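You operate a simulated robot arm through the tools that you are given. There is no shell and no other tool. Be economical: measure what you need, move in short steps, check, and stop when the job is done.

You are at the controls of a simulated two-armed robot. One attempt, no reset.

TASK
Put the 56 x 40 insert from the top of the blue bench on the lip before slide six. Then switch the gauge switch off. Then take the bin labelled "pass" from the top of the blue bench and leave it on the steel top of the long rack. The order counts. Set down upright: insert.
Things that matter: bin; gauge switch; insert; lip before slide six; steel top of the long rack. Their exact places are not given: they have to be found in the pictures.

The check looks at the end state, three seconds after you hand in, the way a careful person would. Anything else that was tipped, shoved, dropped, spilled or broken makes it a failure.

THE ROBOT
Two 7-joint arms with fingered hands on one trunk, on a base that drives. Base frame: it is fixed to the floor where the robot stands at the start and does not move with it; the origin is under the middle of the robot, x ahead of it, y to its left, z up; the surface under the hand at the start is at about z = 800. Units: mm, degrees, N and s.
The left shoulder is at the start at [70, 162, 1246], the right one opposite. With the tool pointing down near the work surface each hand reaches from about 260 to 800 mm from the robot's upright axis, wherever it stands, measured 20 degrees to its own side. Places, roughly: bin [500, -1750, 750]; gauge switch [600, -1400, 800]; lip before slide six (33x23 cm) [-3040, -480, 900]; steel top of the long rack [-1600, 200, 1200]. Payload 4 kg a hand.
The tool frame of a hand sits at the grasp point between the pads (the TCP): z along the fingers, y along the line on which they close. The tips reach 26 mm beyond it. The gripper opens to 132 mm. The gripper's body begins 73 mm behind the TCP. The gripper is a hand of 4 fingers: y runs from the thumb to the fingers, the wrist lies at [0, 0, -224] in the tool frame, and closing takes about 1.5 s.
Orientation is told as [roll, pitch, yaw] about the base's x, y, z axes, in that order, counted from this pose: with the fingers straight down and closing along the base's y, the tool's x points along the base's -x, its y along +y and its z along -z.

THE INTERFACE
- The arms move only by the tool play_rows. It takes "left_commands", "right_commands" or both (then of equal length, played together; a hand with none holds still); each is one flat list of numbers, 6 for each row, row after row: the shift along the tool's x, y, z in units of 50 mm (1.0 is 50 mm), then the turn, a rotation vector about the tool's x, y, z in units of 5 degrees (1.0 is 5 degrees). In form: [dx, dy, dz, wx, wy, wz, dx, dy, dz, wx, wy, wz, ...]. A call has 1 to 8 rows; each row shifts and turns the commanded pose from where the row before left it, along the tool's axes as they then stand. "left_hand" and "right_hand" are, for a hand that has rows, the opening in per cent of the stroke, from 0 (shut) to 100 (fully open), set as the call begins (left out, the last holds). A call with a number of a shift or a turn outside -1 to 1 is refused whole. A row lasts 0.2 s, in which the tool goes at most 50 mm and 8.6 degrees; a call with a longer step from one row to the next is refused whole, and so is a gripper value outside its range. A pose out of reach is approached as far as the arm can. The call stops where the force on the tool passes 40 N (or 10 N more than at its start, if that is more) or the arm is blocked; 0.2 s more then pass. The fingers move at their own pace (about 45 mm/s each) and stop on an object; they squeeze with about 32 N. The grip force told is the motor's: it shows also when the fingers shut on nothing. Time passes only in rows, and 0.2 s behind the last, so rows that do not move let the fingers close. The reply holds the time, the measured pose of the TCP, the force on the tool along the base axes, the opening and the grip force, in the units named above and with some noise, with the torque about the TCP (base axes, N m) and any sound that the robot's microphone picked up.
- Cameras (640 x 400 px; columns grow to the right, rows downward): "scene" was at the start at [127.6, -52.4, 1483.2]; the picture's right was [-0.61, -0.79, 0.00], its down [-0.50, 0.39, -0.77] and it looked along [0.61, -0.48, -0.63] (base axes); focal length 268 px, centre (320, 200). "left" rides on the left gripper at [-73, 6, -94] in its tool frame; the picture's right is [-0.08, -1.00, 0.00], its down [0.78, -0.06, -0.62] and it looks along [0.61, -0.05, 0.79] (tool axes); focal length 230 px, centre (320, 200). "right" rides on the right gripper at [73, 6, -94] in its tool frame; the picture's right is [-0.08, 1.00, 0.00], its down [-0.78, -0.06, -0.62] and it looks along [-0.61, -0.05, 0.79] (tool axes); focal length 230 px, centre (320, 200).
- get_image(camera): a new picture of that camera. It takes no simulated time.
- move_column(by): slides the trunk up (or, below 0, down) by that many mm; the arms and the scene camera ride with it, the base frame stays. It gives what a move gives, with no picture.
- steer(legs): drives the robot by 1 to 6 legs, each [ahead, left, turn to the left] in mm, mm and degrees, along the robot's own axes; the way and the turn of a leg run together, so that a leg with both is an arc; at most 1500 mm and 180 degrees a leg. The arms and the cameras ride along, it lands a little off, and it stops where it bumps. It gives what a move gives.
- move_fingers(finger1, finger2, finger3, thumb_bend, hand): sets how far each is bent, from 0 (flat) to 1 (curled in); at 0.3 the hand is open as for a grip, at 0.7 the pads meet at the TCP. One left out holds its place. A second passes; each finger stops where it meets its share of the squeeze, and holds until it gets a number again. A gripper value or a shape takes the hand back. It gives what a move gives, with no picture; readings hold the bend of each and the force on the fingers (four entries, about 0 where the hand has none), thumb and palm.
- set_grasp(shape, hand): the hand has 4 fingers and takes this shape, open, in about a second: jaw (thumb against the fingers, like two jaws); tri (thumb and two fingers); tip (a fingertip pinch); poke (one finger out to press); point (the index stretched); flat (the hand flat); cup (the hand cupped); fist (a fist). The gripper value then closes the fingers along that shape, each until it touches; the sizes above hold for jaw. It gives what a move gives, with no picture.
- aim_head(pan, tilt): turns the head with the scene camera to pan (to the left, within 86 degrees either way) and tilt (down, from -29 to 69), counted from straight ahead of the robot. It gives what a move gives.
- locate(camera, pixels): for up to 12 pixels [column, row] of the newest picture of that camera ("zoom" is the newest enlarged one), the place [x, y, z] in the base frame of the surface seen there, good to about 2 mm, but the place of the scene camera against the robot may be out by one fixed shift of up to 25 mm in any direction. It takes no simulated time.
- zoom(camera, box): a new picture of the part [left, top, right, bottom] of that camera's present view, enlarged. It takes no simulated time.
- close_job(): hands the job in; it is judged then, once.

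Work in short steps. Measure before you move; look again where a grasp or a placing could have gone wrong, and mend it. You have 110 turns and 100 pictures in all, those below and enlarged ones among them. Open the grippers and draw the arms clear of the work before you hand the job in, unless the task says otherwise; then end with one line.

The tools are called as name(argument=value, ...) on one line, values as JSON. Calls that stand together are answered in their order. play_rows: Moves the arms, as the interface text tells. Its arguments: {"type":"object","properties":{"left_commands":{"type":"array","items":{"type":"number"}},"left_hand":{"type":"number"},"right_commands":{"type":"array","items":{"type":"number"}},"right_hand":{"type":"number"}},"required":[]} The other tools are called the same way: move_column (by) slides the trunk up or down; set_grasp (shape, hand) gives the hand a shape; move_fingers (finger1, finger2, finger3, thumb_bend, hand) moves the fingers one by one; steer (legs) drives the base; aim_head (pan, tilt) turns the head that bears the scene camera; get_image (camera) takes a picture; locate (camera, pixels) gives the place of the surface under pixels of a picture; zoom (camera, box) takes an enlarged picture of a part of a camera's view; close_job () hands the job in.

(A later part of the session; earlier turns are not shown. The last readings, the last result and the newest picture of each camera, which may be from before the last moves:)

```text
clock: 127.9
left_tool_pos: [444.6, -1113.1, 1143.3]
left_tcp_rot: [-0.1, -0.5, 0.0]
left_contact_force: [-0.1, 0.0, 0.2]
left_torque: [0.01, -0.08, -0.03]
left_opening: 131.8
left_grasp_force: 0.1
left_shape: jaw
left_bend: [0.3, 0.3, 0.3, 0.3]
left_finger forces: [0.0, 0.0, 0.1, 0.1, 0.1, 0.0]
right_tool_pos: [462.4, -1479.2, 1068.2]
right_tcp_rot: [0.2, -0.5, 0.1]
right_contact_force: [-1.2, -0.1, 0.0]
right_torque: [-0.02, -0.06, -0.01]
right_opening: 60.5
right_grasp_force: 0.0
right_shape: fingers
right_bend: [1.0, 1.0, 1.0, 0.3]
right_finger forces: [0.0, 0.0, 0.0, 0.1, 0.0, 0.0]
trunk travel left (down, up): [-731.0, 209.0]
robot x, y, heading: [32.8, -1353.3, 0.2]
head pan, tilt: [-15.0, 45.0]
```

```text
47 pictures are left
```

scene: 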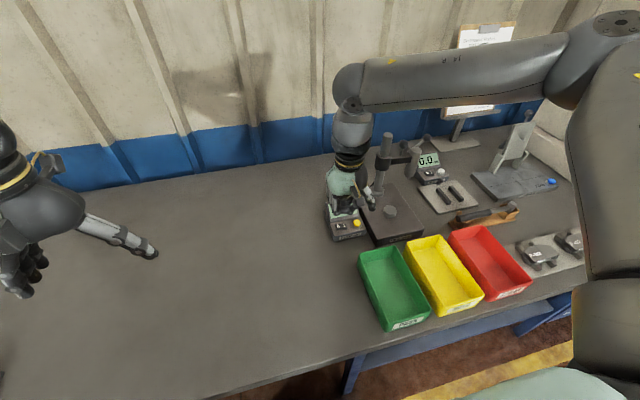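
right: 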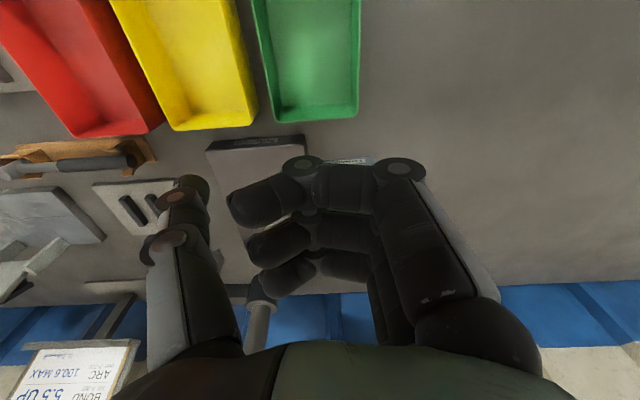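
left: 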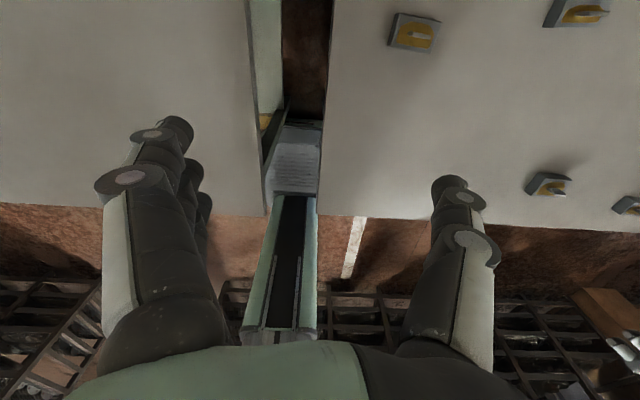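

The right arm is stuck on a joint limit here; the left hand reaches straight ahead well. I move the right hand back and right, and shape the left hand with the thumb out.

play_rows(right_commands=[0.2, -0.8, -0.3, 0, 0, 0, 0.2, -0.8, -0.3, 0, 0, 0, 0.2, -0.8, -0.3, 0, 0, 0, 0.2, -0.8, -0.3, 0, 0, 0])

move_fingers(hand="left", finger1=1, finger2=1, finger3=1, thumb_bend=0.3)

play_rows(left_commands=[-0.5, -0.8, 0, 0, 0, 0, -0.5, -0.8, 0, 0, 0, 0, -0.5, -0.8, 0, 0, 0, 0, -0.5, -0.8, 0, 0, 0, 0, -0.5, -0.8, 0, 0, 0, 0, -0.5, -0.5, 0, 0, 0, 0])

get_image(camera="left")

get_image(camera="scene")

```text
clock: 128.9
left_tool_pos: [447.4, -1114.7, 1142.4]
left_tcp_rot: [0.2, -0.3, -0.1]
left_contact_force: [-0.1, 0.6, 0.3]
left_torque: [0.02, -0.06, 0.0]
left_opening: 131.8
left_grasp_force: 0.0
left_shape: jaw
left_bend: [0.3, 0.3, 0.3, 0.3]
left_finger forces: [0.0, 0.0, 0.0, 0.1, 0.0, 0.1]
right_tool_pos: [425.5, -1642.2, 1126.8]
right_tcp_rot: [0.4, -0.4, 0.1]
right_contact_force: [-0.2, -0.5, 0.1]
right_torque: [-0.01, 0.0, -0.04]
right_opening: 60.5
right_grasp_force: 0.1
right_shape: fingers
right_bend: [1.0, 1.0, 1.0, 0.3]
right_finger forces: [0.1, 0.1, 0.0, 0.0, 0.0, 0.0]
trunk travel left (down, up): [-731.0, 209.0]
robot x, y, heading: [36.3, -1353.9, 0.2]
head pan, tilt: [-15.0, 45.0]
```

```text
clock: 129.9
left_tool_pos: [449.4, -1113.6, 1140.9]
left_tcp_rot: [0.0, -0.1, 0.1]
left_contact_force: [0.1, -0.1, 0.2]
left_torque: [0.03, 0.01, -0.02]
left_opening: 60.6
left_grasp_force: 0.0
left_shape: fingers
left_bend: [1.0, 1.0, 1.0, 0.3]
left_finger forces: [0.0, 0.1, 0.1, 0.0, 0.0, 0.1]
right_tool_pos: [427.9, -1640.2, 1126.9]
right_tcp_rot: [0.4, -0.2, 0.1]
right_contact_force: [0.1, 0.6, 0.0]
right_torque: [0.01, 0.03, -0.02]
right_opening: 60.4
right_grasp_force: 0.0
right_shape: fingers
right_bend: [1.0, 1.0, 1.0, 0.3]
right_finger forces: [0.0, 0.0, 0.1, 0.1, 0.0, 0.0]
trunk travel left (down, up): [-731.0, 209.0]
robot x, y, heading: [37.5, -1351.0, 0.1]
head pan, tilt: [-15.0, 45.0]
```

```text
clock: 131.3
left_tool_pos: [601.5, -1341.9, 1140.3]
left_tcp_rot: [0.1, -0.1, 0.0]
left_contact_force: [0.0, -0.7, 0.0]
left_torque: [0.04, -0.02, 0.0]
left_opening: 60.5
left_grasp_force: 0.2
left_shape: fingers
left_bend: [1.0, 1.0, 1.0, 0.3]
left_finger forces: [0.1, 0.1, 0.0, 0.0, 0.0, 0.0]
right_tool_pos: [428.9, -1642.8, 1125.4]
right_tcp_rot: [0.4, -0.2, 0.1]
right_contact_force: [-0.1, -0.1, -0.2]
right_torque: [0.01, 0.03, 0.0]
right_opening: 60.4
right_grasp_force: 0.1
right_shape: fingers
right_bend: [1.0, 1.0, 1.0, 0.3]
right_finger forces: [0.1, 0.0, 0.1, 0.2, 0.1, 0.0]
trunk travel left (down, up): [-731.0, 209.0]
robot x, y, heading: [36.1, -1353.0, 0.1]
head pan, tilt: [-15.0, 45.0]
```

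```text
46 pictures are left
```

left: 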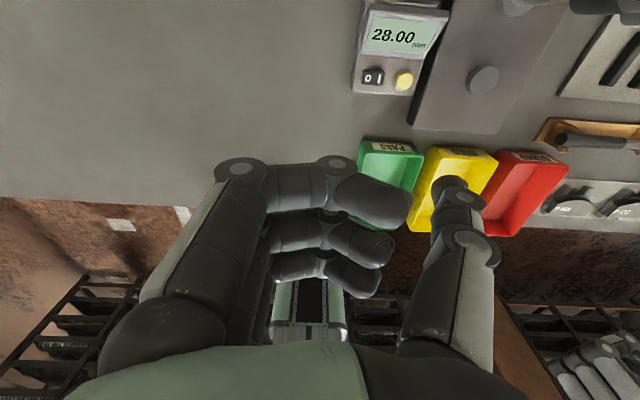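

```text
45 pictures are left
```

scene: 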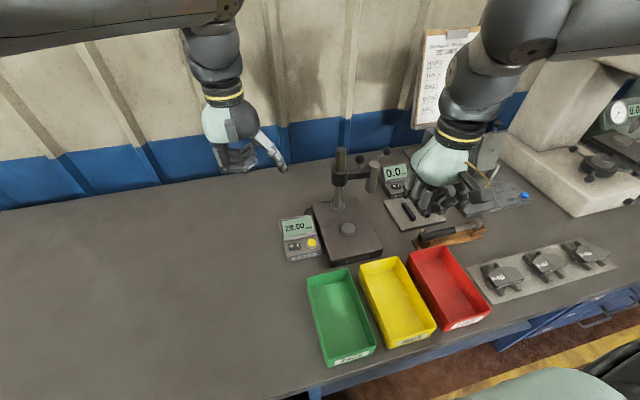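

Left hand reached (601,-1342). I re-measure rocker and thumb tip from the left camera.

zoom(camera="left", box=[345, 50, 435, 110])

locate(camera="zoom", pixels=[[158, 188], [230, 192], [135, 188], [255, 192], [195, 165], [195, 215], [420, 215]])

locate(camera="left", pixels=[[450, 178], [440, 188], [462, 190], [452, 185], [440, 205], [445, 240]])

```text
6.67 times, centred on (390, 80) of left
```

zoom: 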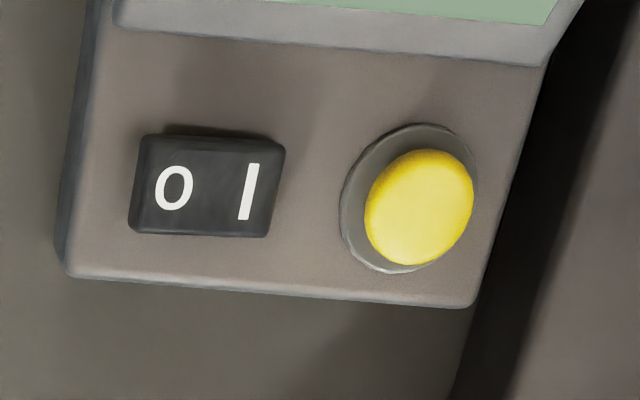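

```text
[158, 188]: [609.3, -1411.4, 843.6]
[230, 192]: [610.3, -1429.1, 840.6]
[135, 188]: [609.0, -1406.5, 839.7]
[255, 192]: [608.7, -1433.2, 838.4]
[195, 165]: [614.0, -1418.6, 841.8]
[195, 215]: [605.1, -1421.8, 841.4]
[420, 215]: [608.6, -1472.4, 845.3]
```

```text
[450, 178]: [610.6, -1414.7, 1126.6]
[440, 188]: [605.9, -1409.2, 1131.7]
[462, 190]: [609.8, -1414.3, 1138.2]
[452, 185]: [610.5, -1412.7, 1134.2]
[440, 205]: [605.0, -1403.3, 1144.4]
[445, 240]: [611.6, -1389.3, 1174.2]
```

Thumb tip is almost right over the O end (y -1407…-1420, x 609). I shift 7 mm forward, 2 mm left, and descend to about 15 mm above.

play_rows(left_commands=[-0.15, 0.04, 0.8, 0, 0, 0, 0, 0, 0.85, 0, 0, 0, 0, 0, 0.85, 0, 0, 0, 0, 0, 0.85, 0, 0, 0, 0, 0, 0.85, 0, 0, 0, 0, 0, 0.8, 0, 0, 0])

get_image(camera="left")

zoom(camera="scene", box=[240, 190, 360, 270])

```text
clock: 132.7
left_tool_pos: [609.4, -1336.6, 891.7]
left_tcp_rot: [0.1, 0.0, 0.0]
left_contact_force: [-0.1, 0.0, -0.2]
left_torque: [-0.01, 0.03, 0.0]
left_opening: 60.7
left_grasp_force: 0.1
left_shape: fingers
left_bend: [1.0, 1.0, 1.0, 0.3]
left_finger forces: [0.0, 0.0, 0.0, 0.0, 0.0, 0.0]
right_tool_pos: [429.8, -1640.2, 1125.7]
right_tcp_rot: [0.3, -0.2, 0.2]
right_contact_force: [1.1, -0.9, 0.8]
right_torque: [-0.02, -0.01, 0.01]
right_opening: 60.6
right_grasp_force: 0.0
right_shape: fingers
right_bend: [1.0, 1.0, 1.0, 0.3]
right_finger forces: [0.1, 0.0, 0.0, 0.0, 0.0, 0.0]
trunk travel left (down, up): [-731.0, 209.0]
robot x, y, heading: [36.9, -1356.8, -0.1]
head pan, tilt: [-15.0, 45.0]
```

```text
43 pictures are left
```

left: 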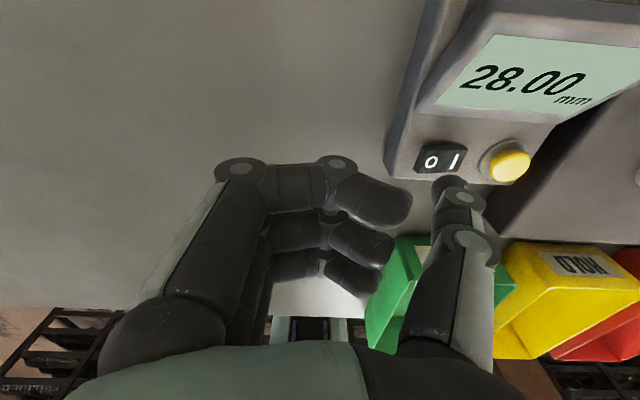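

```text
5.00 times, centred on (300, 230) of scene
```

zoom: 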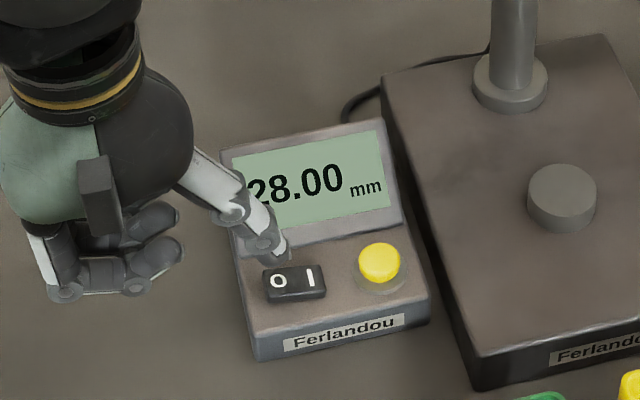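

I measure the tip again in this closer view.

zoom(camera="left", box=[400, 130, 500, 220])

locate(camera="zoom", pixels=[[310, 305], [240, 340], [370, 330], [310, 340], [200, 195], [330, 200], [120, 200], [290, 400], [310, 290]])

```text
4.44 times, centred on (450, 175) of left
```

zoom: 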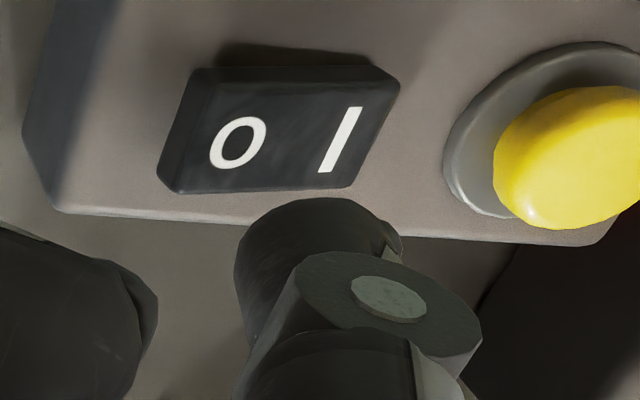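

```text
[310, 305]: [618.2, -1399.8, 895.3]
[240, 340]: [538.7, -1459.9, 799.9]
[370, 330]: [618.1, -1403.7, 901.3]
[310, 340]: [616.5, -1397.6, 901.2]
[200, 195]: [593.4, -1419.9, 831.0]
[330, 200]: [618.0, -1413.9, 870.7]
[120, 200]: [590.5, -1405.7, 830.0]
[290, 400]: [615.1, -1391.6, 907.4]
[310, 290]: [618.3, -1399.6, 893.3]
```

Tip centre is ≈(609,-1411), bottom ≈866. I shift 1.5 mm toward the O end and press down in small steps.

play_rows(left_commands=[0, 0.03, 0.2, 0, 0, 0, 0, 0, 0.15, 0, 0, 0, 0, 0, 0.06, 0, 0, 0, 0, 0, 0.06, 0, 0, 0])

zoom(camera="left", box=[390, 50, 630, 220])

```text
clock: 133.7
left_tool_pos: [608.1, -1335.0, 868.1]
left_tcp_rot: [0.0, -0.2, 0.0]
left_contact_force: [-0.4, 0.0, 1.6]
left_torque: [-0.08, 0.02, -0.05]
left_opening: 60.5
left_grasp_force: 0.6
left_shape: fingers
left_bend: [1.0, 1.0, 1.0, 0.3]
left_finger forces: [0.1, 0.0, 0.1, 0.0, 0.9, 0.0]
right_tool_pos: [428.8, -1640.9, 1127.2]
right_tcp_rot: [0.4, -0.3, 0.0]
right_contact_force: [-0.5, 0.0, 0.6]
right_torque: [-0.01, 0.02, 0.01]
right_opening: 60.4
right_grasp_force: 0.0
right_shape: fingers
right_bend: [1.0, 1.0, 1.0, 0.3]
right_finger forces: [0.1, 0.0, 0.0, 0.0, 0.0, 0.0]
trunk travel left (down, up): [-731.0, 209.0]
robot x, y, heading: [37.7, -1357.2, 0.2]
head pan, tilt: [-15.0, 45.0]
```

```text
2.35 times, centred on (510, 135) of left
```

zoom: 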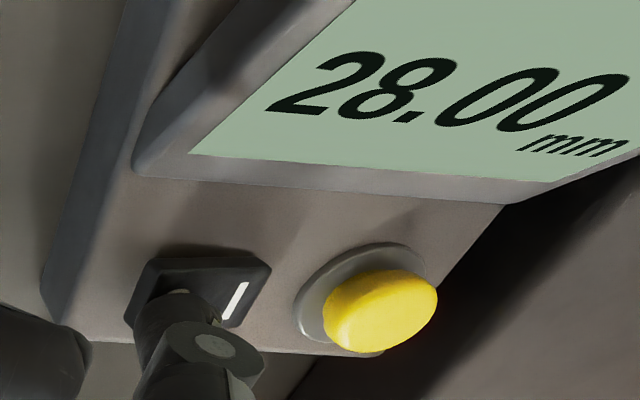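

Touching the O end (1.6 N). I press further by small steps.

play_rows(left_commands=[0, 0, 0.05, 0, 0, 0, 0, 0, 0.05, 0, 0, 0])

zoom(camera="left", box=[390, 50, 630, 220])

```text
clock: 134.3
left_tool_pos: [607.5, -1334.2, 864.7]
left_tcp_rot: [-0.1, -0.2, 0.0]
left_contact_force: [-0.4, 2.5, 5.8]
left_torque: [-0.45, 0.02, -0.01]
left_opening: 60.4
left_grasp_force: 3.4
left_shape: fingers
left_bend: [1.0, 1.0, 1.0, 0.3]
left_finger forces: [0.1, 0.0, 0.0, 0.0, 6.5, 0.1]
right_tool_pos: [426.7, -1639.5, 1126.7]
right_tcp_rot: [0.3, -0.2, 0.1]
right_contact_force: [0.0, 0.3, -0.1]
right_torque: [-0.01, -0.03, -0.02]
right_opening: 60.7
right_grasp_force: 0.0
right_shape: fingers
right_bend: [1.0, 1.0, 1.0, 0.3]
right_finger forces: [0.0, 0.1, 0.0, 0.1, 0.1, 0.0]
trunk travel left (down, up): [-731.0, 209.0]
robot x, y, heading: [35.4, -1358.2, -0.3]
head pan, tilt: [-15.0, 45.0]
```

```text
2.35 times, centred on (510, 135) of left
```

zoom: 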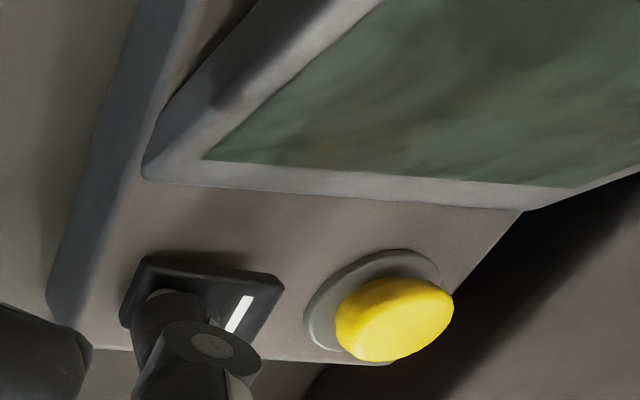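

The display went blank: switch is off. I lift straight up and verify.

play_rows(left_commands=[0, 0, -0.5, 0, 0, 0, 0, 0, -0.9, 0, 0, 0, 0, 0, -0.9, 0, 0, 0, 0, 0, -0.9, 0, 0, 0, 0, 0, -0.9, 0, 0, 0, 0, 0, -0.9, 0, 0, 0])

get_image(camera="left")

zoom(camera="left", box=[330, 120, 570, 240])

```text
clock: 135.7
left_tool_pos: [606.2, -1335.0, 1114.2]
left_tcp_rot: [0.0, -0.2, 0.0]
left_contact_force: [0.0, 0.0, -0.5]
left_torque: [0.0, -0.02, -0.01]
left_opening: 60.3
left_grasp_force: 0.1
left_shape: fingers
left_bend: [1.0, 1.0, 1.0, 0.3]
left_finger forces: [0.0, 0.0, 0.0, 0.0, 0.0, 0.0]
right_tool_pos: [427.6, -1641.1, 1125.7]
right_tcp_rot: [0.3, -0.3, 0.1]
right_contact_force: [-0.5, -0.2, 0.0]
right_torque: [0.02, -0.03, 0.02]
right_opening: 60.1
right_grasp_force: 0.1
right_shape: fingers
right_bend: [1.0, 1.0, 1.0, 0.3]
right_finger forces: [0.0, 0.0, 0.1, 0.0, 0.0, 0.1]
trunk travel left (down, up): [-731.0, 209.0]
robot x, y, heading: [35.5, -1355.3, 0.3]
head pan, tilt: [-15.0, 45.0]
```

```text
38 pictures are left
```

left: 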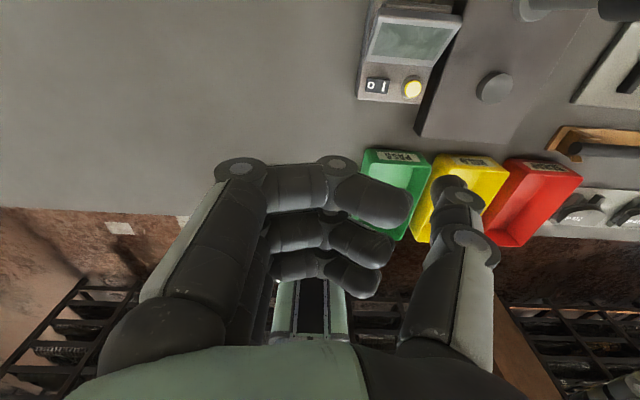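

```text
2.67 times, centred on (450, 180) of left
```

zoom: 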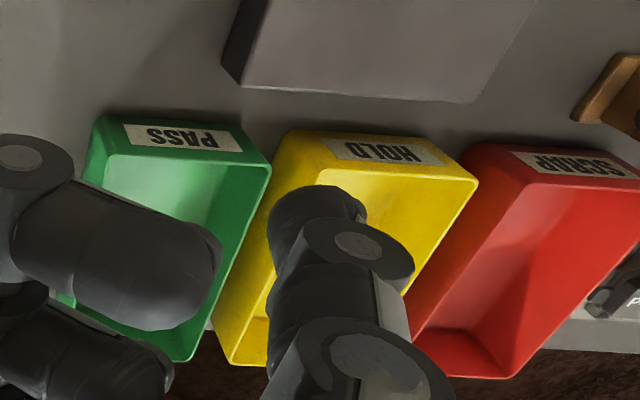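

Switch O is down and the display blank. The PASS bin is green. I reopen the left hand to jaw and move it back-left to look at the bin.

set_grasp(hand="left", shape="jaw")

play_rows(left_commands=[0.8, 0.2, 0, 0, 0, 0, 0.8, 0.2, 0, 0, 0, 0, 0.8, 0.2, 0, 0, 0, 0, 0.8, 0, 0, 0, 0, 0], left_hand=100)

get_image(camera="scene")

zoom(camera="scene", box=[280, 240, 460, 370])

```text
clock: 136.6
left_tool_pos: [607.0, -1335.0, 1112.1]
left_tcp_rot: [0.0, -0.2, -0.1]
left_contact_force: [-0.6, -0.6, 0.4]
left_torque: [0.03, 0.0, -0.04]
left_opening: 132.0
left_grasp_force: 0.1
left_shape: jaw
left_bend: [0.3, 0.3, 0.3, 0.3]
left_finger forces: [0.0, 0.0, 0.1, 0.0, 0.0, 0.0]
right_tool_pos: [428.6, -1640.6, 1125.3]
right_tcp_rot: [0.3, -0.2, 0.1]
right_contact_force: [-0.3, -0.5, -0.8]
right_torque: [-0.01, -0.01, -0.02]
right_opening: 60.6
right_grasp_force: 0.1
right_shape: fingers
right_bend: [1.0, 1.0, 1.0, 0.3]
right_finger forces: [0.0, 0.0, 0.0, 0.0, 0.1, 0.0]
trunk travel left (down, up): [-731.0, 209.0]
robot x, y, heading: [34.4, -1356.4, -0.2]
head pan, tilt: [-15.0, 45.0]
```

```text
clock: 137.6
left_tool_pos: [445.8, -1304.8, 1113.2]
left_tcp_rot: [-0.1, -0.2, 0.0]
left_contact_force: [1.1, -0.7, 0.7]
left_torque: [0.0, -0.04, 0.01]
left_opening: 131.9
left_grasp_force: 0.0
left_shape: jaw
left_bend: [0.3, 0.3, 0.3, 0.3]
left_finger forces: [0.1, 0.1, 0.1, 0.1, 0.1, 0.1]
right_tool_pos: [426.9, -1639.7, 1126.4]
right_tcp_rot: [0.3, -0.3, 0.1]
right_contact_force: [-0.2, 0.0, -0.2]
right_torque: [-0.03, -0.03, 0.03]
right_opening: 60.7
right_grasp_force: 0.1
right_shape: fingers
right_bend: [1.0, 1.0, 1.0, 0.3]
right_finger forces: [0.0, 0.1, 0.0, 0.0, 0.0, 0.1]
trunk travel left (down, up): [-731.0, 209.0]
robot x, y, heading: [35.0, -1359.9, -0.1]
head pan, tilt: [-15.0, 45.0]
```

```text
36 pictures are left
```

scene: 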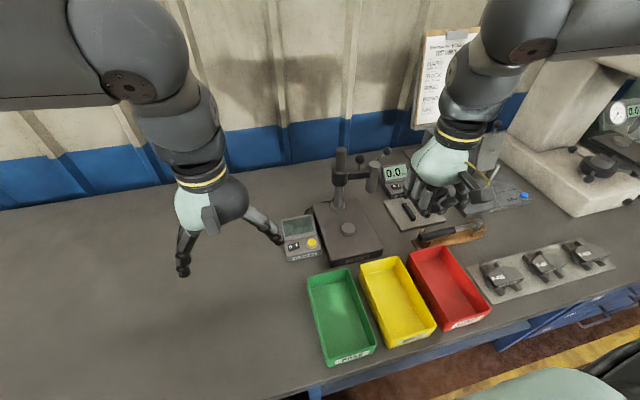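

```text
3.08 times, centred on (370, 305) of scene
```

zoom: 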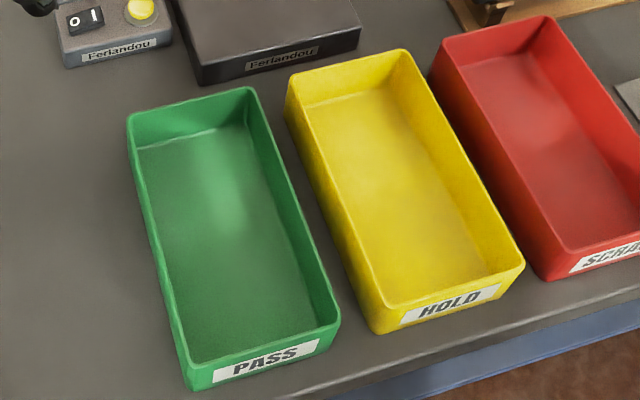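

The rocker's O is pressed. I measure the green bin: rim corners (128,118), (253,88), (340,322), (187,388), floor and outside base points.

locate(camera="zoom", pixels=[[131, 120], [251, 91], [335, 318], [187, 384], [230, 230], [158, 260], [296, 206], [288, 110], [372, 330], [327, 210], [150, 300], [190, 104]])

```text
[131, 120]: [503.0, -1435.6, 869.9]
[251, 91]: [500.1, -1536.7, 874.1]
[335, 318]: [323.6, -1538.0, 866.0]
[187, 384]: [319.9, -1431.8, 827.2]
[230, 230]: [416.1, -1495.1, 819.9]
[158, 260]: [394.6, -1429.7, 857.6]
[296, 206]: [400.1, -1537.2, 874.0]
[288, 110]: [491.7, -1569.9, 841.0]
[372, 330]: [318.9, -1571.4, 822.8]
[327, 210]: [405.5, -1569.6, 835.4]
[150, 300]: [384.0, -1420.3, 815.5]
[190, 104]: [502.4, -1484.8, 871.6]
```

True bin rim (minus the camera shift): x ≈309–492, y ≈-1434…-1538, z 858, with ~30 mm gap to the yellow one. I shift the base 90 mm right and bring the left hand above the bin centre, opening 89 %.

steer(legs=[[0, -90, 0]])

play_rows(left_commands=[0.22, -0.45, 0.3, 0, 0, 0, 0.22, -0.45, 0.3, 0, 0, 0, 0.22, -0.45, 0.3, 0, 0, 0, 0.22, -0.45, 0.3, 0, 0, 0], left_hand=89)

get_image(camera="left")

```text
clock: 138.7
left_tool_pos: [446.2, -1390.9, 1113.4]
left_tcp_rot: [0.0, -0.1, 0.1]
left_contact_force: [-0.1, 0.3, 1.2]
left_torque: [-0.06, -0.03, -0.02]
left_opening: 132.0
left_grasp_force: 0.0
left_shape: jaw
left_bend: [0.3, 0.3, 0.3, 0.3]
left_finger forces: [0.1, 0.0, 0.0, 0.0, 0.0, 0.0]
right_tool_pos: [428.2, -1725.7, 1126.9]
right_tcp_rot: [0.1, -0.2, 0.2]
right_contact_force: [0.6, -0.8, 0.0]
right_torque: [-0.04, 0.02, -0.03]
right_opening: 60.5
right_grasp_force: 0.0
right_shape: fingers
right_bend: [1.0, 1.0, 1.0, 0.3]
right_finger forces: [0.0, 0.0, 0.0, 0.0, 0.0, 0.0]
trunk travel left (down, up): [-731.0, 209.0]
robot x, y, heading: [36.1, -1447.8, -0.0]
head pan, tilt: [-15.0, 45.0]
```

```text
clock: 139.7
left_tool_pos: [403.9, -1485.5, 1052.6]
left_tcp_rot: [0.0, -0.2, 0.1]
left_contact_force: [-0.3, -0.4, -0.5]
left_torque: [0.0, -0.05, 0.0]
left_opening: 117.8
left_grasp_force: 0.1
left_shape: jaw
left_bend: [0.49, 0.49, 0.49, 0.45]
left_finger forces: [0.1, 0.0, 0.0, 0.1, 0.0, 0.0]
right_tool_pos: [429.4, -1729.2, 1125.3]
right_tcp_rot: [0.3, -0.1, 0.2]
right_contact_force: [0.0, -0.3, 1.2]
right_torque: [0.01, -0.01, 0.01]
right_opening: 60.4
right_grasp_force: 0.0
right_shape: fingers
right_bend: [1.0, 1.0, 1.0, 0.3]
right_finger forces: [0.0, 0.0, 0.1, 0.0, 0.0, 0.0]
trunk travel left (down, up): [-731.0, 209.0]
robot x, y, heading: [35.0, -1445.9, 0.2]
head pan, tilt: [-15.0, 45.0]
```

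```text
34 pictures are left
```

left: 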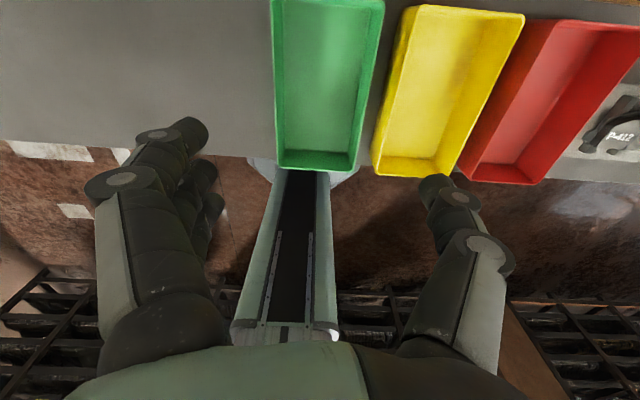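

I measure the green bin rims and the yellow rim with the left camera.

locate(camera="left", pixels=[[272, 60], [382, 30], [277, 150], [358, 150], [318, 168], [400, 60], [378, 160], [275, 110], [368, 95], [320, 120], [192, 130], [432, 185]])

zoom(camera="left", box=[250, 0, 450, 200])

```text
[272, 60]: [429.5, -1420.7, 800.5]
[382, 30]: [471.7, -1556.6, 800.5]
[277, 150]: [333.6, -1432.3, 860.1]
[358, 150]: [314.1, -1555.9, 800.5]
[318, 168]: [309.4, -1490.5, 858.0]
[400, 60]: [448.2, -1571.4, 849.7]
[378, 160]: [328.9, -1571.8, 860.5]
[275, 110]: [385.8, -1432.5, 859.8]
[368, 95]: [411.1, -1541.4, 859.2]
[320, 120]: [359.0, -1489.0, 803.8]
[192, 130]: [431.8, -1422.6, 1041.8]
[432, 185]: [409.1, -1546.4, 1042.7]
```

```text
2.00 times, centred on (350, 100) of left
```

zoom: 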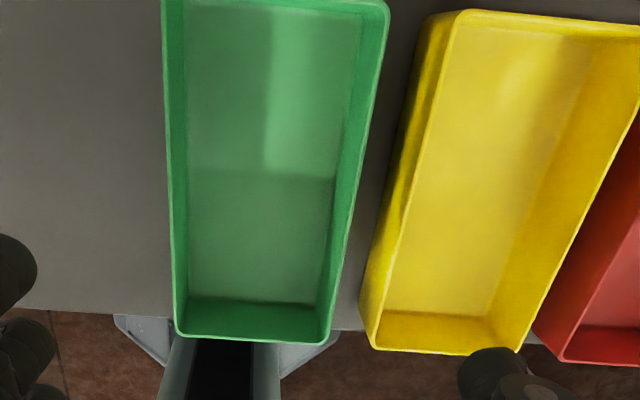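

Rim is y -1432…-1541 at z 860, yellow rim at -1571. I open to 94 % and descend until the tips are just above the rim.

play_rows(left_commands=[0.08, -0.03, 0.7, 0, 0, 0, 0, 0, 0.8, 0, 0, 0, 0, 0, 0.8, 0, 0, 0, 0, 0, 0.8, 0, 0, 0, 0, 0, 0, 0, 0, 0], left_hand=94)

get_image(camera="left")

zoom(camera="scene", box=[220, 200, 420, 340])

```text
clock: 140.9
left_tool_pos: [398.8, -1484.0, 897.5]
left_tcp_rot: [-0.1, -0.1, 0.0]
left_contact_force: [-1.6, -0.3, 0.1]
left_torque: [-0.01, -0.02, 0.01]
left_opening: 123.8
left_grasp_force: 0.1
left_shape: jaw
left_bend: [0.42, 0.42, 0.42, 0.39]
left_finger forces: [0.1, 0.1, 0.0, 0.0, 0.0, 0.0]
right_tool_pos: [428.1, -1729.0, 1126.4]
right_tcp_rot: [0.4, -0.2, 0.2]
right_contact_force: [0.4, 0.2, -0.4]
right_torque: [-0.01, -0.01, 0.03]
right_opening: 60.5
right_grasp_force: 0.0
right_shape: fingers
right_bend: [1.0, 1.0, 1.0, 0.3]
right_finger forces: [0.1, 0.0, 0.1, 0.0, 0.1, 0.1]
trunk travel left (down, up): [-731.0, 209.0]
robot x, y, heading: [36.6, -1448.3, 0.0]
head pan, tilt: [-15.0, 45.0]
```

```text
32 pictures are left
```

left: 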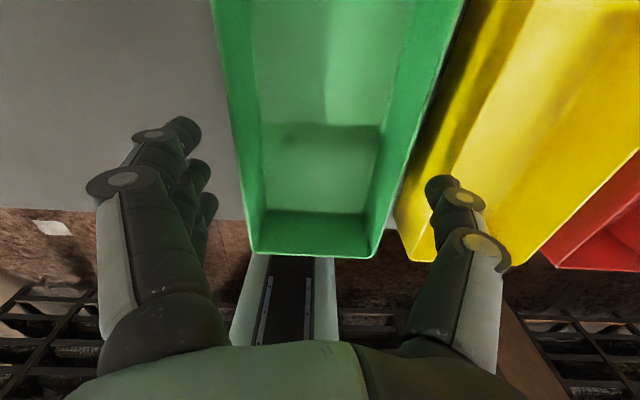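

```text
2.86 times, centred on (320, 270) of scene
```

zoom: 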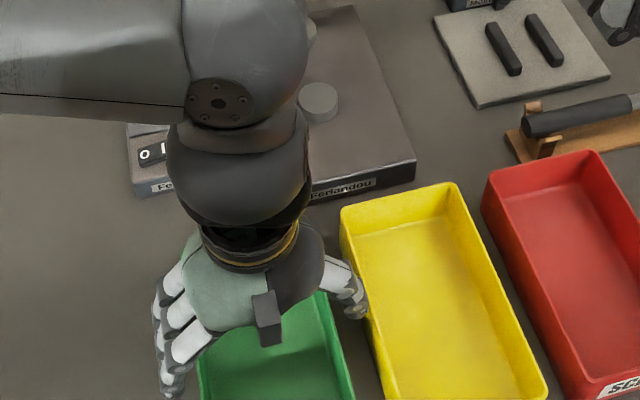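

The thumb looks close to the yellow rim; I measure thumb, finger and rims.

zoom(camera="left", box=[360, 130, 520, 270])

locate(camera="zoom", pixels=[[270, 190], [315, 180], [365, 190], [295, 220], [400, 240], [100, 200], [180, 280], [230, 160], [240, 330], [330, 100]])

locate(camera="left", pixels=[[200, 135], [190, 125], [195, 150], [216, 60], [228, 130], [240, 190], [440, 60], [480, 50]])

```text
2.86 times, centred on (440, 200) of left
```

zoom: 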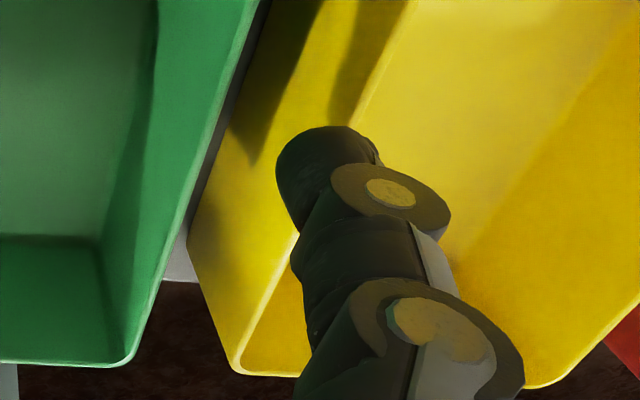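

```text
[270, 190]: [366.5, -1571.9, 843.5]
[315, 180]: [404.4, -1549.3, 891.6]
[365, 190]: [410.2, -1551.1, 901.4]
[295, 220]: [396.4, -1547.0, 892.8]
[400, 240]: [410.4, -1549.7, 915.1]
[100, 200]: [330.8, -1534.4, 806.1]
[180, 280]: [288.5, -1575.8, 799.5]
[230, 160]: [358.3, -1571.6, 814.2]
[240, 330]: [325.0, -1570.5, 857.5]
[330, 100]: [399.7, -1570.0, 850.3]
```

```text
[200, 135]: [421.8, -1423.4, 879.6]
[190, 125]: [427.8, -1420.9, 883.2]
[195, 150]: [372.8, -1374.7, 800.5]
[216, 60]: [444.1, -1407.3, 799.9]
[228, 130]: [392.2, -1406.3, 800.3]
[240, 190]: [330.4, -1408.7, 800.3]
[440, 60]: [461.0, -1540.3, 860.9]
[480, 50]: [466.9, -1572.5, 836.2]
```

Clearances are fine with a 2.5 mm shift to the right. I descend the first 25 mm gently and check forces.

play_rows(left_commands=[0, -0.05, 0, 0, 0, 0, 0, 0, 0.2, 0, 0, 0, 0, 0, 0.15, 0, 0, 0, 0, 0, 0.15, 0, 0, 0])

get_image(camera="left")

```text
clock: 141.9
left_tool_pos: [400.5, -1486.4, 871.7]
left_tcp_rot: [0.0, -0.1, 0.2]
left_contact_force: [-0.2, 0.4, -0.3]
left_torque: [0.0, 0.0, -0.01]
left_opening: 123.6
left_grasp_force: 0.1
left_shape: jaw
left_bend: [0.42, 0.42, 0.42, 0.39]
left_finger forces: [0.1, 0.1, 0.0, 0.0, 0.0, 0.0]
right_tool_pos: [429.8, -1729.4, 1127.5]
right_tcp_rot: [0.2, -0.3, 0.3]
right_contact_force: [0.4, -0.1, -0.5]
right_torque: [0.02, -0.02, -0.02]
right_opening: 60.3
right_grasp_force: 0.0
right_shape: fingers
right_bend: [1.0, 1.0, 1.0, 0.3]
right_finger forces: [0.0, 0.0, 0.0, 0.0, 0.0, 0.0]
trunk travel left (down, up): [-731.0, 209.0]
robot x, y, heading: [39.6, -1445.1, -0.1]
head pan, tilt: [-15.0, 45.0]
```

```text
29 pictures are left
```

left: 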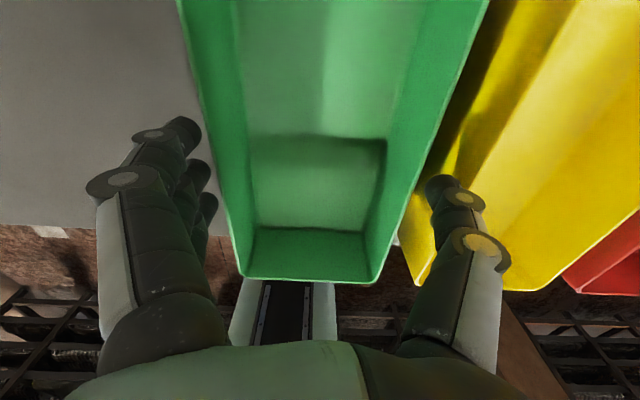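

No contact; the tips are just at rim level. I descend another 27 mm.

play_rows(left_commands=[0, 0, 0.15, 0, 0, 0, 0, 0, 0.15, 0, 0, 0, 0, 0, 0.15, 0, 0, 0, 0, 0, 0.09, 0, 0, 0])

get_image(camera="left")

```text
clock: 142.9
left_tool_pos: [399.9, -1487.2, 844.8]
left_tcp_rot: [0.1, -0.1, 0.0]
left_contact_force: [-0.2, -0.3, -0.4]
left_torque: [0.0, 0.0, 0.0]
left_opening: 123.7
left_grasp_force: 0.0
left_shape: jaw
left_bend: [0.42, 0.42, 0.42, 0.39]
left_finger forces: [0.0, 0.0, 0.0, 0.1, 0.0, 0.1]
right_tool_pos: [429.3, -1729.4, 1126.9]
right_tcp_rot: [0.3, -0.1, 0.2]
right_contact_force: [-0.1, -0.7, 0.0]
right_torque: [-0.02, 0.02, 0.02]
right_opening: 60.2
right_grasp_force: 0.0
right_shape: fingers
right_bend: [1.0, 1.0, 1.0, 0.3]
right_finger forces: [0.1, 0.0, 0.1, 0.0, 0.0, 0.0]
trunk travel left (down, up): [-731.0, 209.0]
robot x, y, heading: [36.8, -1444.2, 0.0]
head pan, tilt: [-15.0, 45.0]
```

```text
28 pictures are left
```

left: 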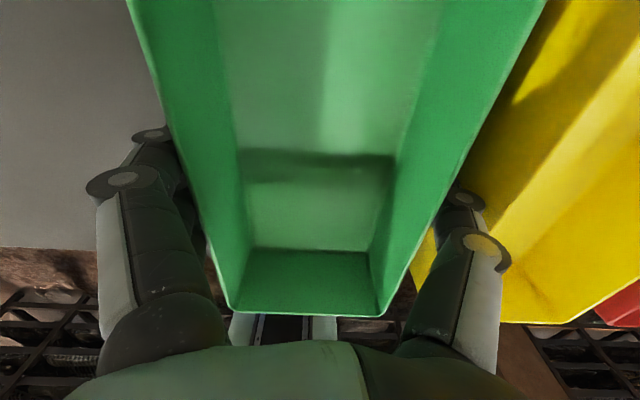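

Fingers straddle the green bin cleanly. I close.

play_rows(left_commands=[0, 0, 0, 0, 0, 0, 0, 0, 0, 0, 0, 0, 0, 0, 0, 0, 0, 0, 0, 0, 0, 0, 0, 0, 0, 0, 0, 0, 0, 0], left_hand=0)

play_rows(left_commands=[0, 0, -0.2, 0, 0, 0, 0, 0, -0.3, 0, 0, 0])

get_image(camera="left")

```text
clock: 144.1
left_tool_pos: [399.7, -1487.2, 845.5]
left_tcp_rot: [-0.1, -0.1, 0.0]
left_contact_force: [-0.6, -0.4, 1.2]
left_torque: [0.0, -0.01, 0.05]
left_opening: 107.2
left_grasp_force: 31.6
left_shape: jaw
left_bend: [0.59, 0.59, 0.59, 0.54]
left_finger forces: [10.1, 10.1, 10.2, 0.1, 30.5, 0.0]
right_tool_pos: [428.8, -1729.9, 1125.6]
right_tcp_rot: [0.3, -0.2, 0.3]
right_contact_force: [1.0, -0.3, -0.1]
right_torque: [0.03, -0.01, 0.01]
right_opening: 60.6
right_grasp_force: 0.1
right_shape: fingers
right_bend: [1.0, 1.0, 1.0, 0.3]
right_finger forces: [0.0, 0.0, 0.1, 0.1, 0.0, 0.0]
trunk travel left (down, up): [-731.0, 209.0]
robot x, y, heading: [38.8, -1440.7, -0.0]
head pan, tilt: [-15.0, 45.0]
```

```text
clock: 144.7
left_tool_pos: [400.5, -1486.9, 871.1]
left_tcp_rot: [0.0, -0.1, 0.0]
left_contact_force: [0.1, -0.5, -1.4]
left_torque: [-0.04, 0.0, -0.01]
left_opening: 107.2
left_grasp_force: 31.8
left_shape: jaw
left_bend: [0.59, 0.59, 0.59, 0.54]
left_finger forces: [10.1, 10.1, 10.1, 0.0, 30.4, 0.1]
right_tool_pos: [427.5, -1729.3, 1126.7]
right_tcp_rot: [0.3, -0.1, 0.2]
right_contact_force: [0.2, 0.2, -0.4]
right_torque: [-0.01, -0.02, -0.02]
right_opening: 60.5
right_grasp_force: 0.1
right_shape: fingers
right_bend: [1.0, 1.0, 1.0, 0.3]
right_finger forces: [0.1, 0.0, 0.0, 0.0, 0.0, 0.0]
trunk travel left (down, up): [-731.0, 209.0]
robot x, y, heading: [36.7, -1447.4, 0.1]
head pan, tilt: [-15.0, 45.0]
```

```text
27 pictures are left
```

left: 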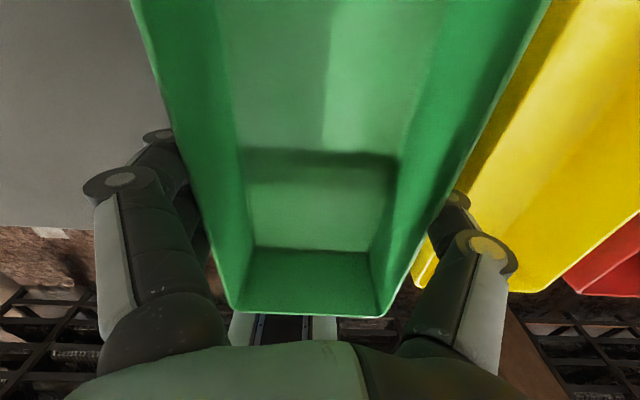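

Bin is held (opening 107, stable). I lift it, raise the trunk, back off the bench and drive along the aisle to the rack.

play_rows(left_commands=[0, 0, -0.9, 0, 0, 0, 0, 0, -0.9, 0, 0, 0, 0, 0, -0.9, 0, 0, 0, 0, 0, -0.9, 0, 0, 0, 0, 0, -0.9, 0, 0, 0])

move_column(by=200)

steer(legs=[[-490, 0, 0], [0, 1000, 0], [0, 610, 0], [0, 0, 180]])

aim_head(pan=0, tilt=40)

get_image(camera="scene")

get_image(camera="left")

```text
clock: 145.9
left_tool_pos: [396.0, -1486.8, 1096.7]
left_tcp_rot: [0.1, -0.2, 0.0]
left_contact_force: [-0.3, -0.7, -2.1]
left_torque: [0.01, -0.04, -0.01]
left_opening: 107.2
left_grasp_force: 32.2
left_shape: jaw
left_bend: [0.59, 0.59, 0.59, 0.54]
left_finger forces: [10.0, 10.1, 10.1, 0.0, 30.4, 0.0]
right_tool_pos: [427.7, -1728.8, 1127.1]
right_tcp_rot: [0.2, -0.3, 0.2]
right_contact_force: [0.0, 0.6, 0.6]
right_torque: [-0.01, -0.02, 0.01]
right_opening: 60.6
right_grasp_force: 0.1
right_shape: fingers
right_bend: [1.0, 1.0, 1.0, 0.3]
right_finger forces: [0.1, 0.0, 0.0, 0.0, 0.0, 0.0]
trunk travel left (down, up): [-731.0, 209.0]
robot x, y, heading: [35.6, -1444.6, 0.1]
head pan, tilt: [-15.0, 45.0]
```

```text
clock: 148.1
left_tool_pos: [398.8, -1487.3, 1294.9]
left_tcp_rot: [0.0, -0.1, 0.1]
left_contact_force: [0.1, 0.9, -2.2]
left_torque: [-0.01, 0.01, 0.0]
left_opening: 107.3
left_grasp_force: 31.7
left_shape: jaw
left_bend: [0.59, 0.59, 0.59, 0.54]
left_finger forces: [10.1, 10.1, 10.1, 0.0, 30.4, 0.0]
right_tool_pos: [429.4, -1729.2, 1326.4]
right_tcp_rot: [0.3, -0.2, 0.2]
right_contact_force: [0.6, -0.1, 0.8]
right_torque: [0.03, 0.01, 0.02]
right_opening: 60.4
right_grasp_force: 0.1
right_shape: fingers
right_bend: [1.0, 1.0, 1.0, 0.3]
right_finger forces: [0.0, 0.0, 0.0, 0.0, 0.0, 0.1]
trunk travel left (down, up): [-931.0, 9.0]
robot x, y, heading: [35.4, -1446.3, 0.1]
head pan, tilt: [-15.0, 45.0]
```

```text
clock: 166.2
left_tool_pos: [-810.9, 205.6, 1296.0]
left_tcp_rot: [0.0, -0.2, 179.9]
left_contact_force: [0.5, 0.4, -2.2]
left_torque: [0.0, 0.02, 0.01]
left_opening: 107.1
left_grasp_force: 31.6
left_shape: jaw
left_bend: [0.59, 0.59, 0.59, 0.54]
left_finger forces: [10.1, 10.0, 10.1, 0.1, 30.2, 0.0]
right_tool_pos: [-841.6, 449.3, 1326.0]
right_tcp_rot: [0.3, -0.1, -179.9]
right_contact_force: [-0.3, 0.5, 0.6]
right_torque: [0.03, -0.01, 0.01]
right_opening: 60.6
right_grasp_force: 0.1
right_shape: fingers
right_bend: [1.0, 1.0, 1.0, 0.3]
right_finger forces: [0.0, 0.0, 0.0, 0.1, 0.0, 0.1]
trunk travel left (down, up): [-931.0, 9.0]
robot x, y, heading: [-447.0, 166.7, -179.9]
head pan, tilt: [-15.0, 45.0]
```

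```text
clock: 166.9
left_tool_pos: [-811.7, 207.0, 1296.5]
left_tcp_rot: [0.0, -0.1, 179.9]
left_contact_force: [0.0, 0.1, -2.2]
left_torque: [0.0, 0.0, 0.0]
left_opening: 107.0
left_grasp_force: 31.8
left_shape: jaw
left_bend: [0.59, 0.59, 0.59, 0.54]
left_finger forces: [10.0, 10.0, 10.1, 0.0, 30.2, 0.1]
right_tool_pos: [-840.8, 448.7, 1327.5]
right_tcp_rot: [0.3, -0.2, -179.9]
right_contact_force: [-0.1, -0.2, -0.2]
right_torque: [0.02, -0.01, 0.01]
right_opening: 60.5
right_grasp_force: 0.0
right_shape: fingers
right_bend: [1.0, 1.0, 1.0, 0.3]
right_finger forces: [0.0, 0.0, 0.0, 0.0, 0.1, 0.0]
trunk travel left (down, up): [-931.0, 9.0]
robot x, y, heading: [-451.5, 165.2, -180.0]
head pan, tilt: [0.0, 40.0]
```

```text
26 pictures are left
```

scene: 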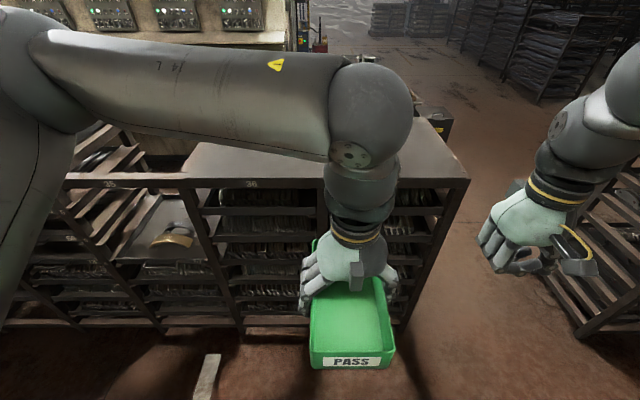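

```text
25 pictures are left
```

left: 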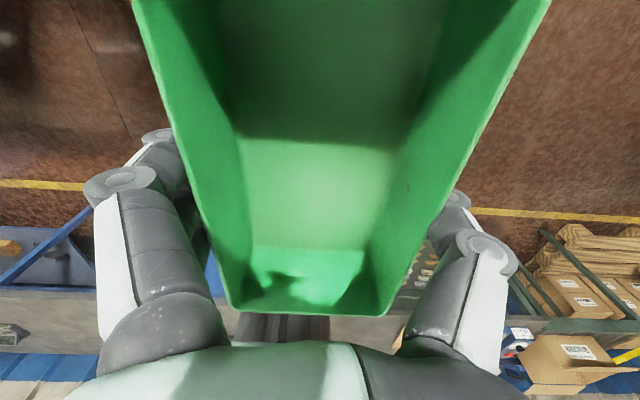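

The bin is firmly held. The rack's steel top runs from about (205,150) to (460,165); I locate its extent.

locate(camera="scene", pixels=[[205, 172], [465, 175], [428, 122], [200, 145], [270, 165], [420, 165], [180, 176], [250, 155], [75, 178], [410, 130]])

zoom(camera="scene", box=[50, 100, 480, 330])

```text
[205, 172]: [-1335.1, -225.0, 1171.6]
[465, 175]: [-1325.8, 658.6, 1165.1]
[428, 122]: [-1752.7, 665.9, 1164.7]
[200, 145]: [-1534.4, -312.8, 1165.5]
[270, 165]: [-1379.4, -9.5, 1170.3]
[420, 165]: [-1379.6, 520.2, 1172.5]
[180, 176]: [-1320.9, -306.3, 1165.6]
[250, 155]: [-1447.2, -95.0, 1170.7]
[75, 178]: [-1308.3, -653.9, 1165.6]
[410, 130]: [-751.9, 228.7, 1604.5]
```

```text
1.49 times, centred on (265, 215) of scene
```

zoom: 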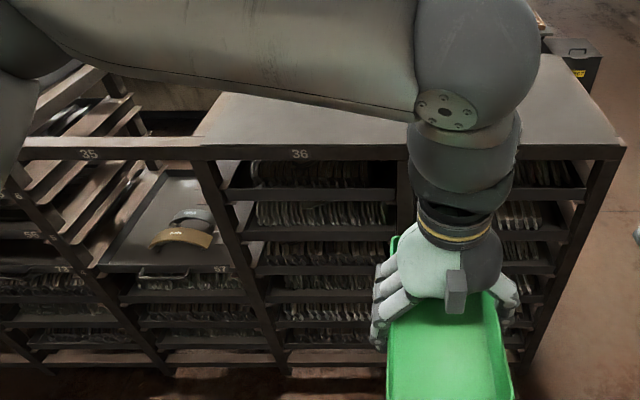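

The steel top (true) spans x -1300…-1740, y -300…655, z ≈1157, empty. I drive 470 mm forward with the bin ~90 mm above it, then extend the arm.

steer(legs=[[470, 0, 0]])

play_rows(left_commands=[-0.8, 0, 0, 0, 0, 0, -0.8, 0, 0, 0, 0, 0, -0.8, 0, 0, 0, 0, 0, -0.8, 0, 0, 0, 0, 0, -0.8, 0, 0, 0, 0, 0, -0.6, 0, 0, 0, 0, 0])

get_image(camera="scene")

get_image(camera="left")

```text
clock: 169.7
left_tool_pos: [-1279.9, 205.2, 1295.6]
left_tcp_rot: [0.0, -0.2, -180.0]
left_contact_force: [0.2, -0.6, -2.5]
left_torque: [-0.01, 0.02, -0.02]
left_opening: 107.4
left_grasp_force: 31.7
left_shape: jaw
left_bend: [0.59, 0.59, 0.59, 0.54]
left_finger forces: [10.1, 10.1, 9.9, 0.0, 30.1, 0.0]
right_tool_pos: [-1309.9, 447.8, 1327.8]
right_tcp_rot: [0.3, -0.2, -179.8]
right_contact_force: [0.3, 0.6, 0.1]
right_torque: [0.0, 0.0, 0.03]
right_opening: 60.4
right_grasp_force: 0.0
right_shape: fingers
right_bend: [1.0, 1.0, 1.0, 0.3]
right_finger forces: [0.1, 0.0, 0.0, 0.0, 0.0, 0.1]
trunk travel left (down, up): [-931.0, 9.0]
robot x, y, heading: [-918.9, 162.8, -179.9]
head pan, tilt: [0.0, 40.0]
```

```text
clock: 171.1
left_tool_pos: [-1512.9, 207.1, 1296.2]
left_tcp_rot: [0.0, -0.1, 180.0]
left_contact_force: [-0.6, -0.1, -1.8]
left_torque: [0.01, 0.0, -0.01]
left_opening: 107.0
left_grasp_force: 32.2
left_shape: jaw
left_bend: [0.59, 0.59, 0.59, 0.54]
left_finger forces: [10.0, 10.0, 10.0, 0.1, 30.0, 0.0]
right_tool_pos: [-1314.9, 448.1, 1326.3]
right_tcp_rot: [0.2, -0.2, -179.8]
right_contact_force: [0.4, -0.6, 0.0]
right_torque: [0.0, 0.03, 0.0]
right_opening: 60.5
right_grasp_force: 0.1
right_shape: fingers
right_bend: [1.0, 1.0, 1.0, 0.3]
right_finger forces: [0.0, 0.1, 0.0, 0.0, 0.0, 0.0]
trunk travel left (down, up): [-931.0, 9.0]
robot x, y, heading: [-917.4, 165.2, -180.0]
head pan, tilt: [0.0, 40.0]
```

```text
23 pictures are left
```

scene: 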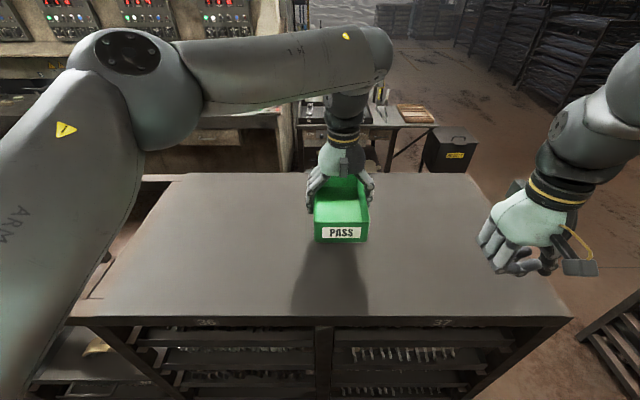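

```text
22 pictures are left
```

left: 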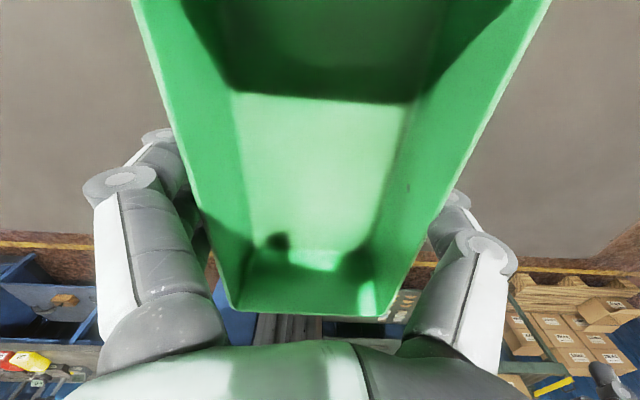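

The bin is centred over the empty steel top. I measure the top's height with the left camera and lower partly.

locate(camera="left", pixels=[[60, 150], [590, 130], [80, 60], [570, 40]])

play_rows(left_commands=[0, 0, 0.5, 0, 0, 0, 0, 0, 0.5, 0, 0, 0, 0, 0, 0.4, 0, 0, 0])

```text
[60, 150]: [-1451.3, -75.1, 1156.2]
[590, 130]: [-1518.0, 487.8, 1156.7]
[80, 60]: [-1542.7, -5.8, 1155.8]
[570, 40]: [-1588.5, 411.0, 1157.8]
```

```text
clock: 171.9
left_tool_pos: [-1512.1, 206.9, 1225.6]
left_tcp_rot: [0.0, -0.1, -180.1]
left_contact_force: [0.7, 0.1, -2.3]
left_torque: [0.0, 0.02, 0.02]
left_opening: 107.2
left_grasp_force: 31.6
left_shape: jaw
left_bend: [0.59, 0.59, 0.59, 0.54]
left_finger forces: [10.0, 9.9, 9.9, 0.0, 30.1, 0.0]
right_tool_pos: [-1313.3, 446.9, 1327.1]
right_tcp_rot: [0.4, -0.3, -179.8]
right_contact_force: [0.0, 0.5, 0.0]
right_torque: [0.0, 0.0, -0.01]
right_opening: 60.2
right_grasp_force: 0.0
right_shape: fingers
right_bend: [1.0, 1.0, 1.0, 0.3]
right_finger forces: [0.0, 0.1, 0.0, 0.0, 0.0, 0.1]
trunk travel left (down, up): [-931.0, 9.0]
robot x, y, heading: [-915.9, 165.5, -179.6]
head pan, tilt: [0.0, 40.0]
```

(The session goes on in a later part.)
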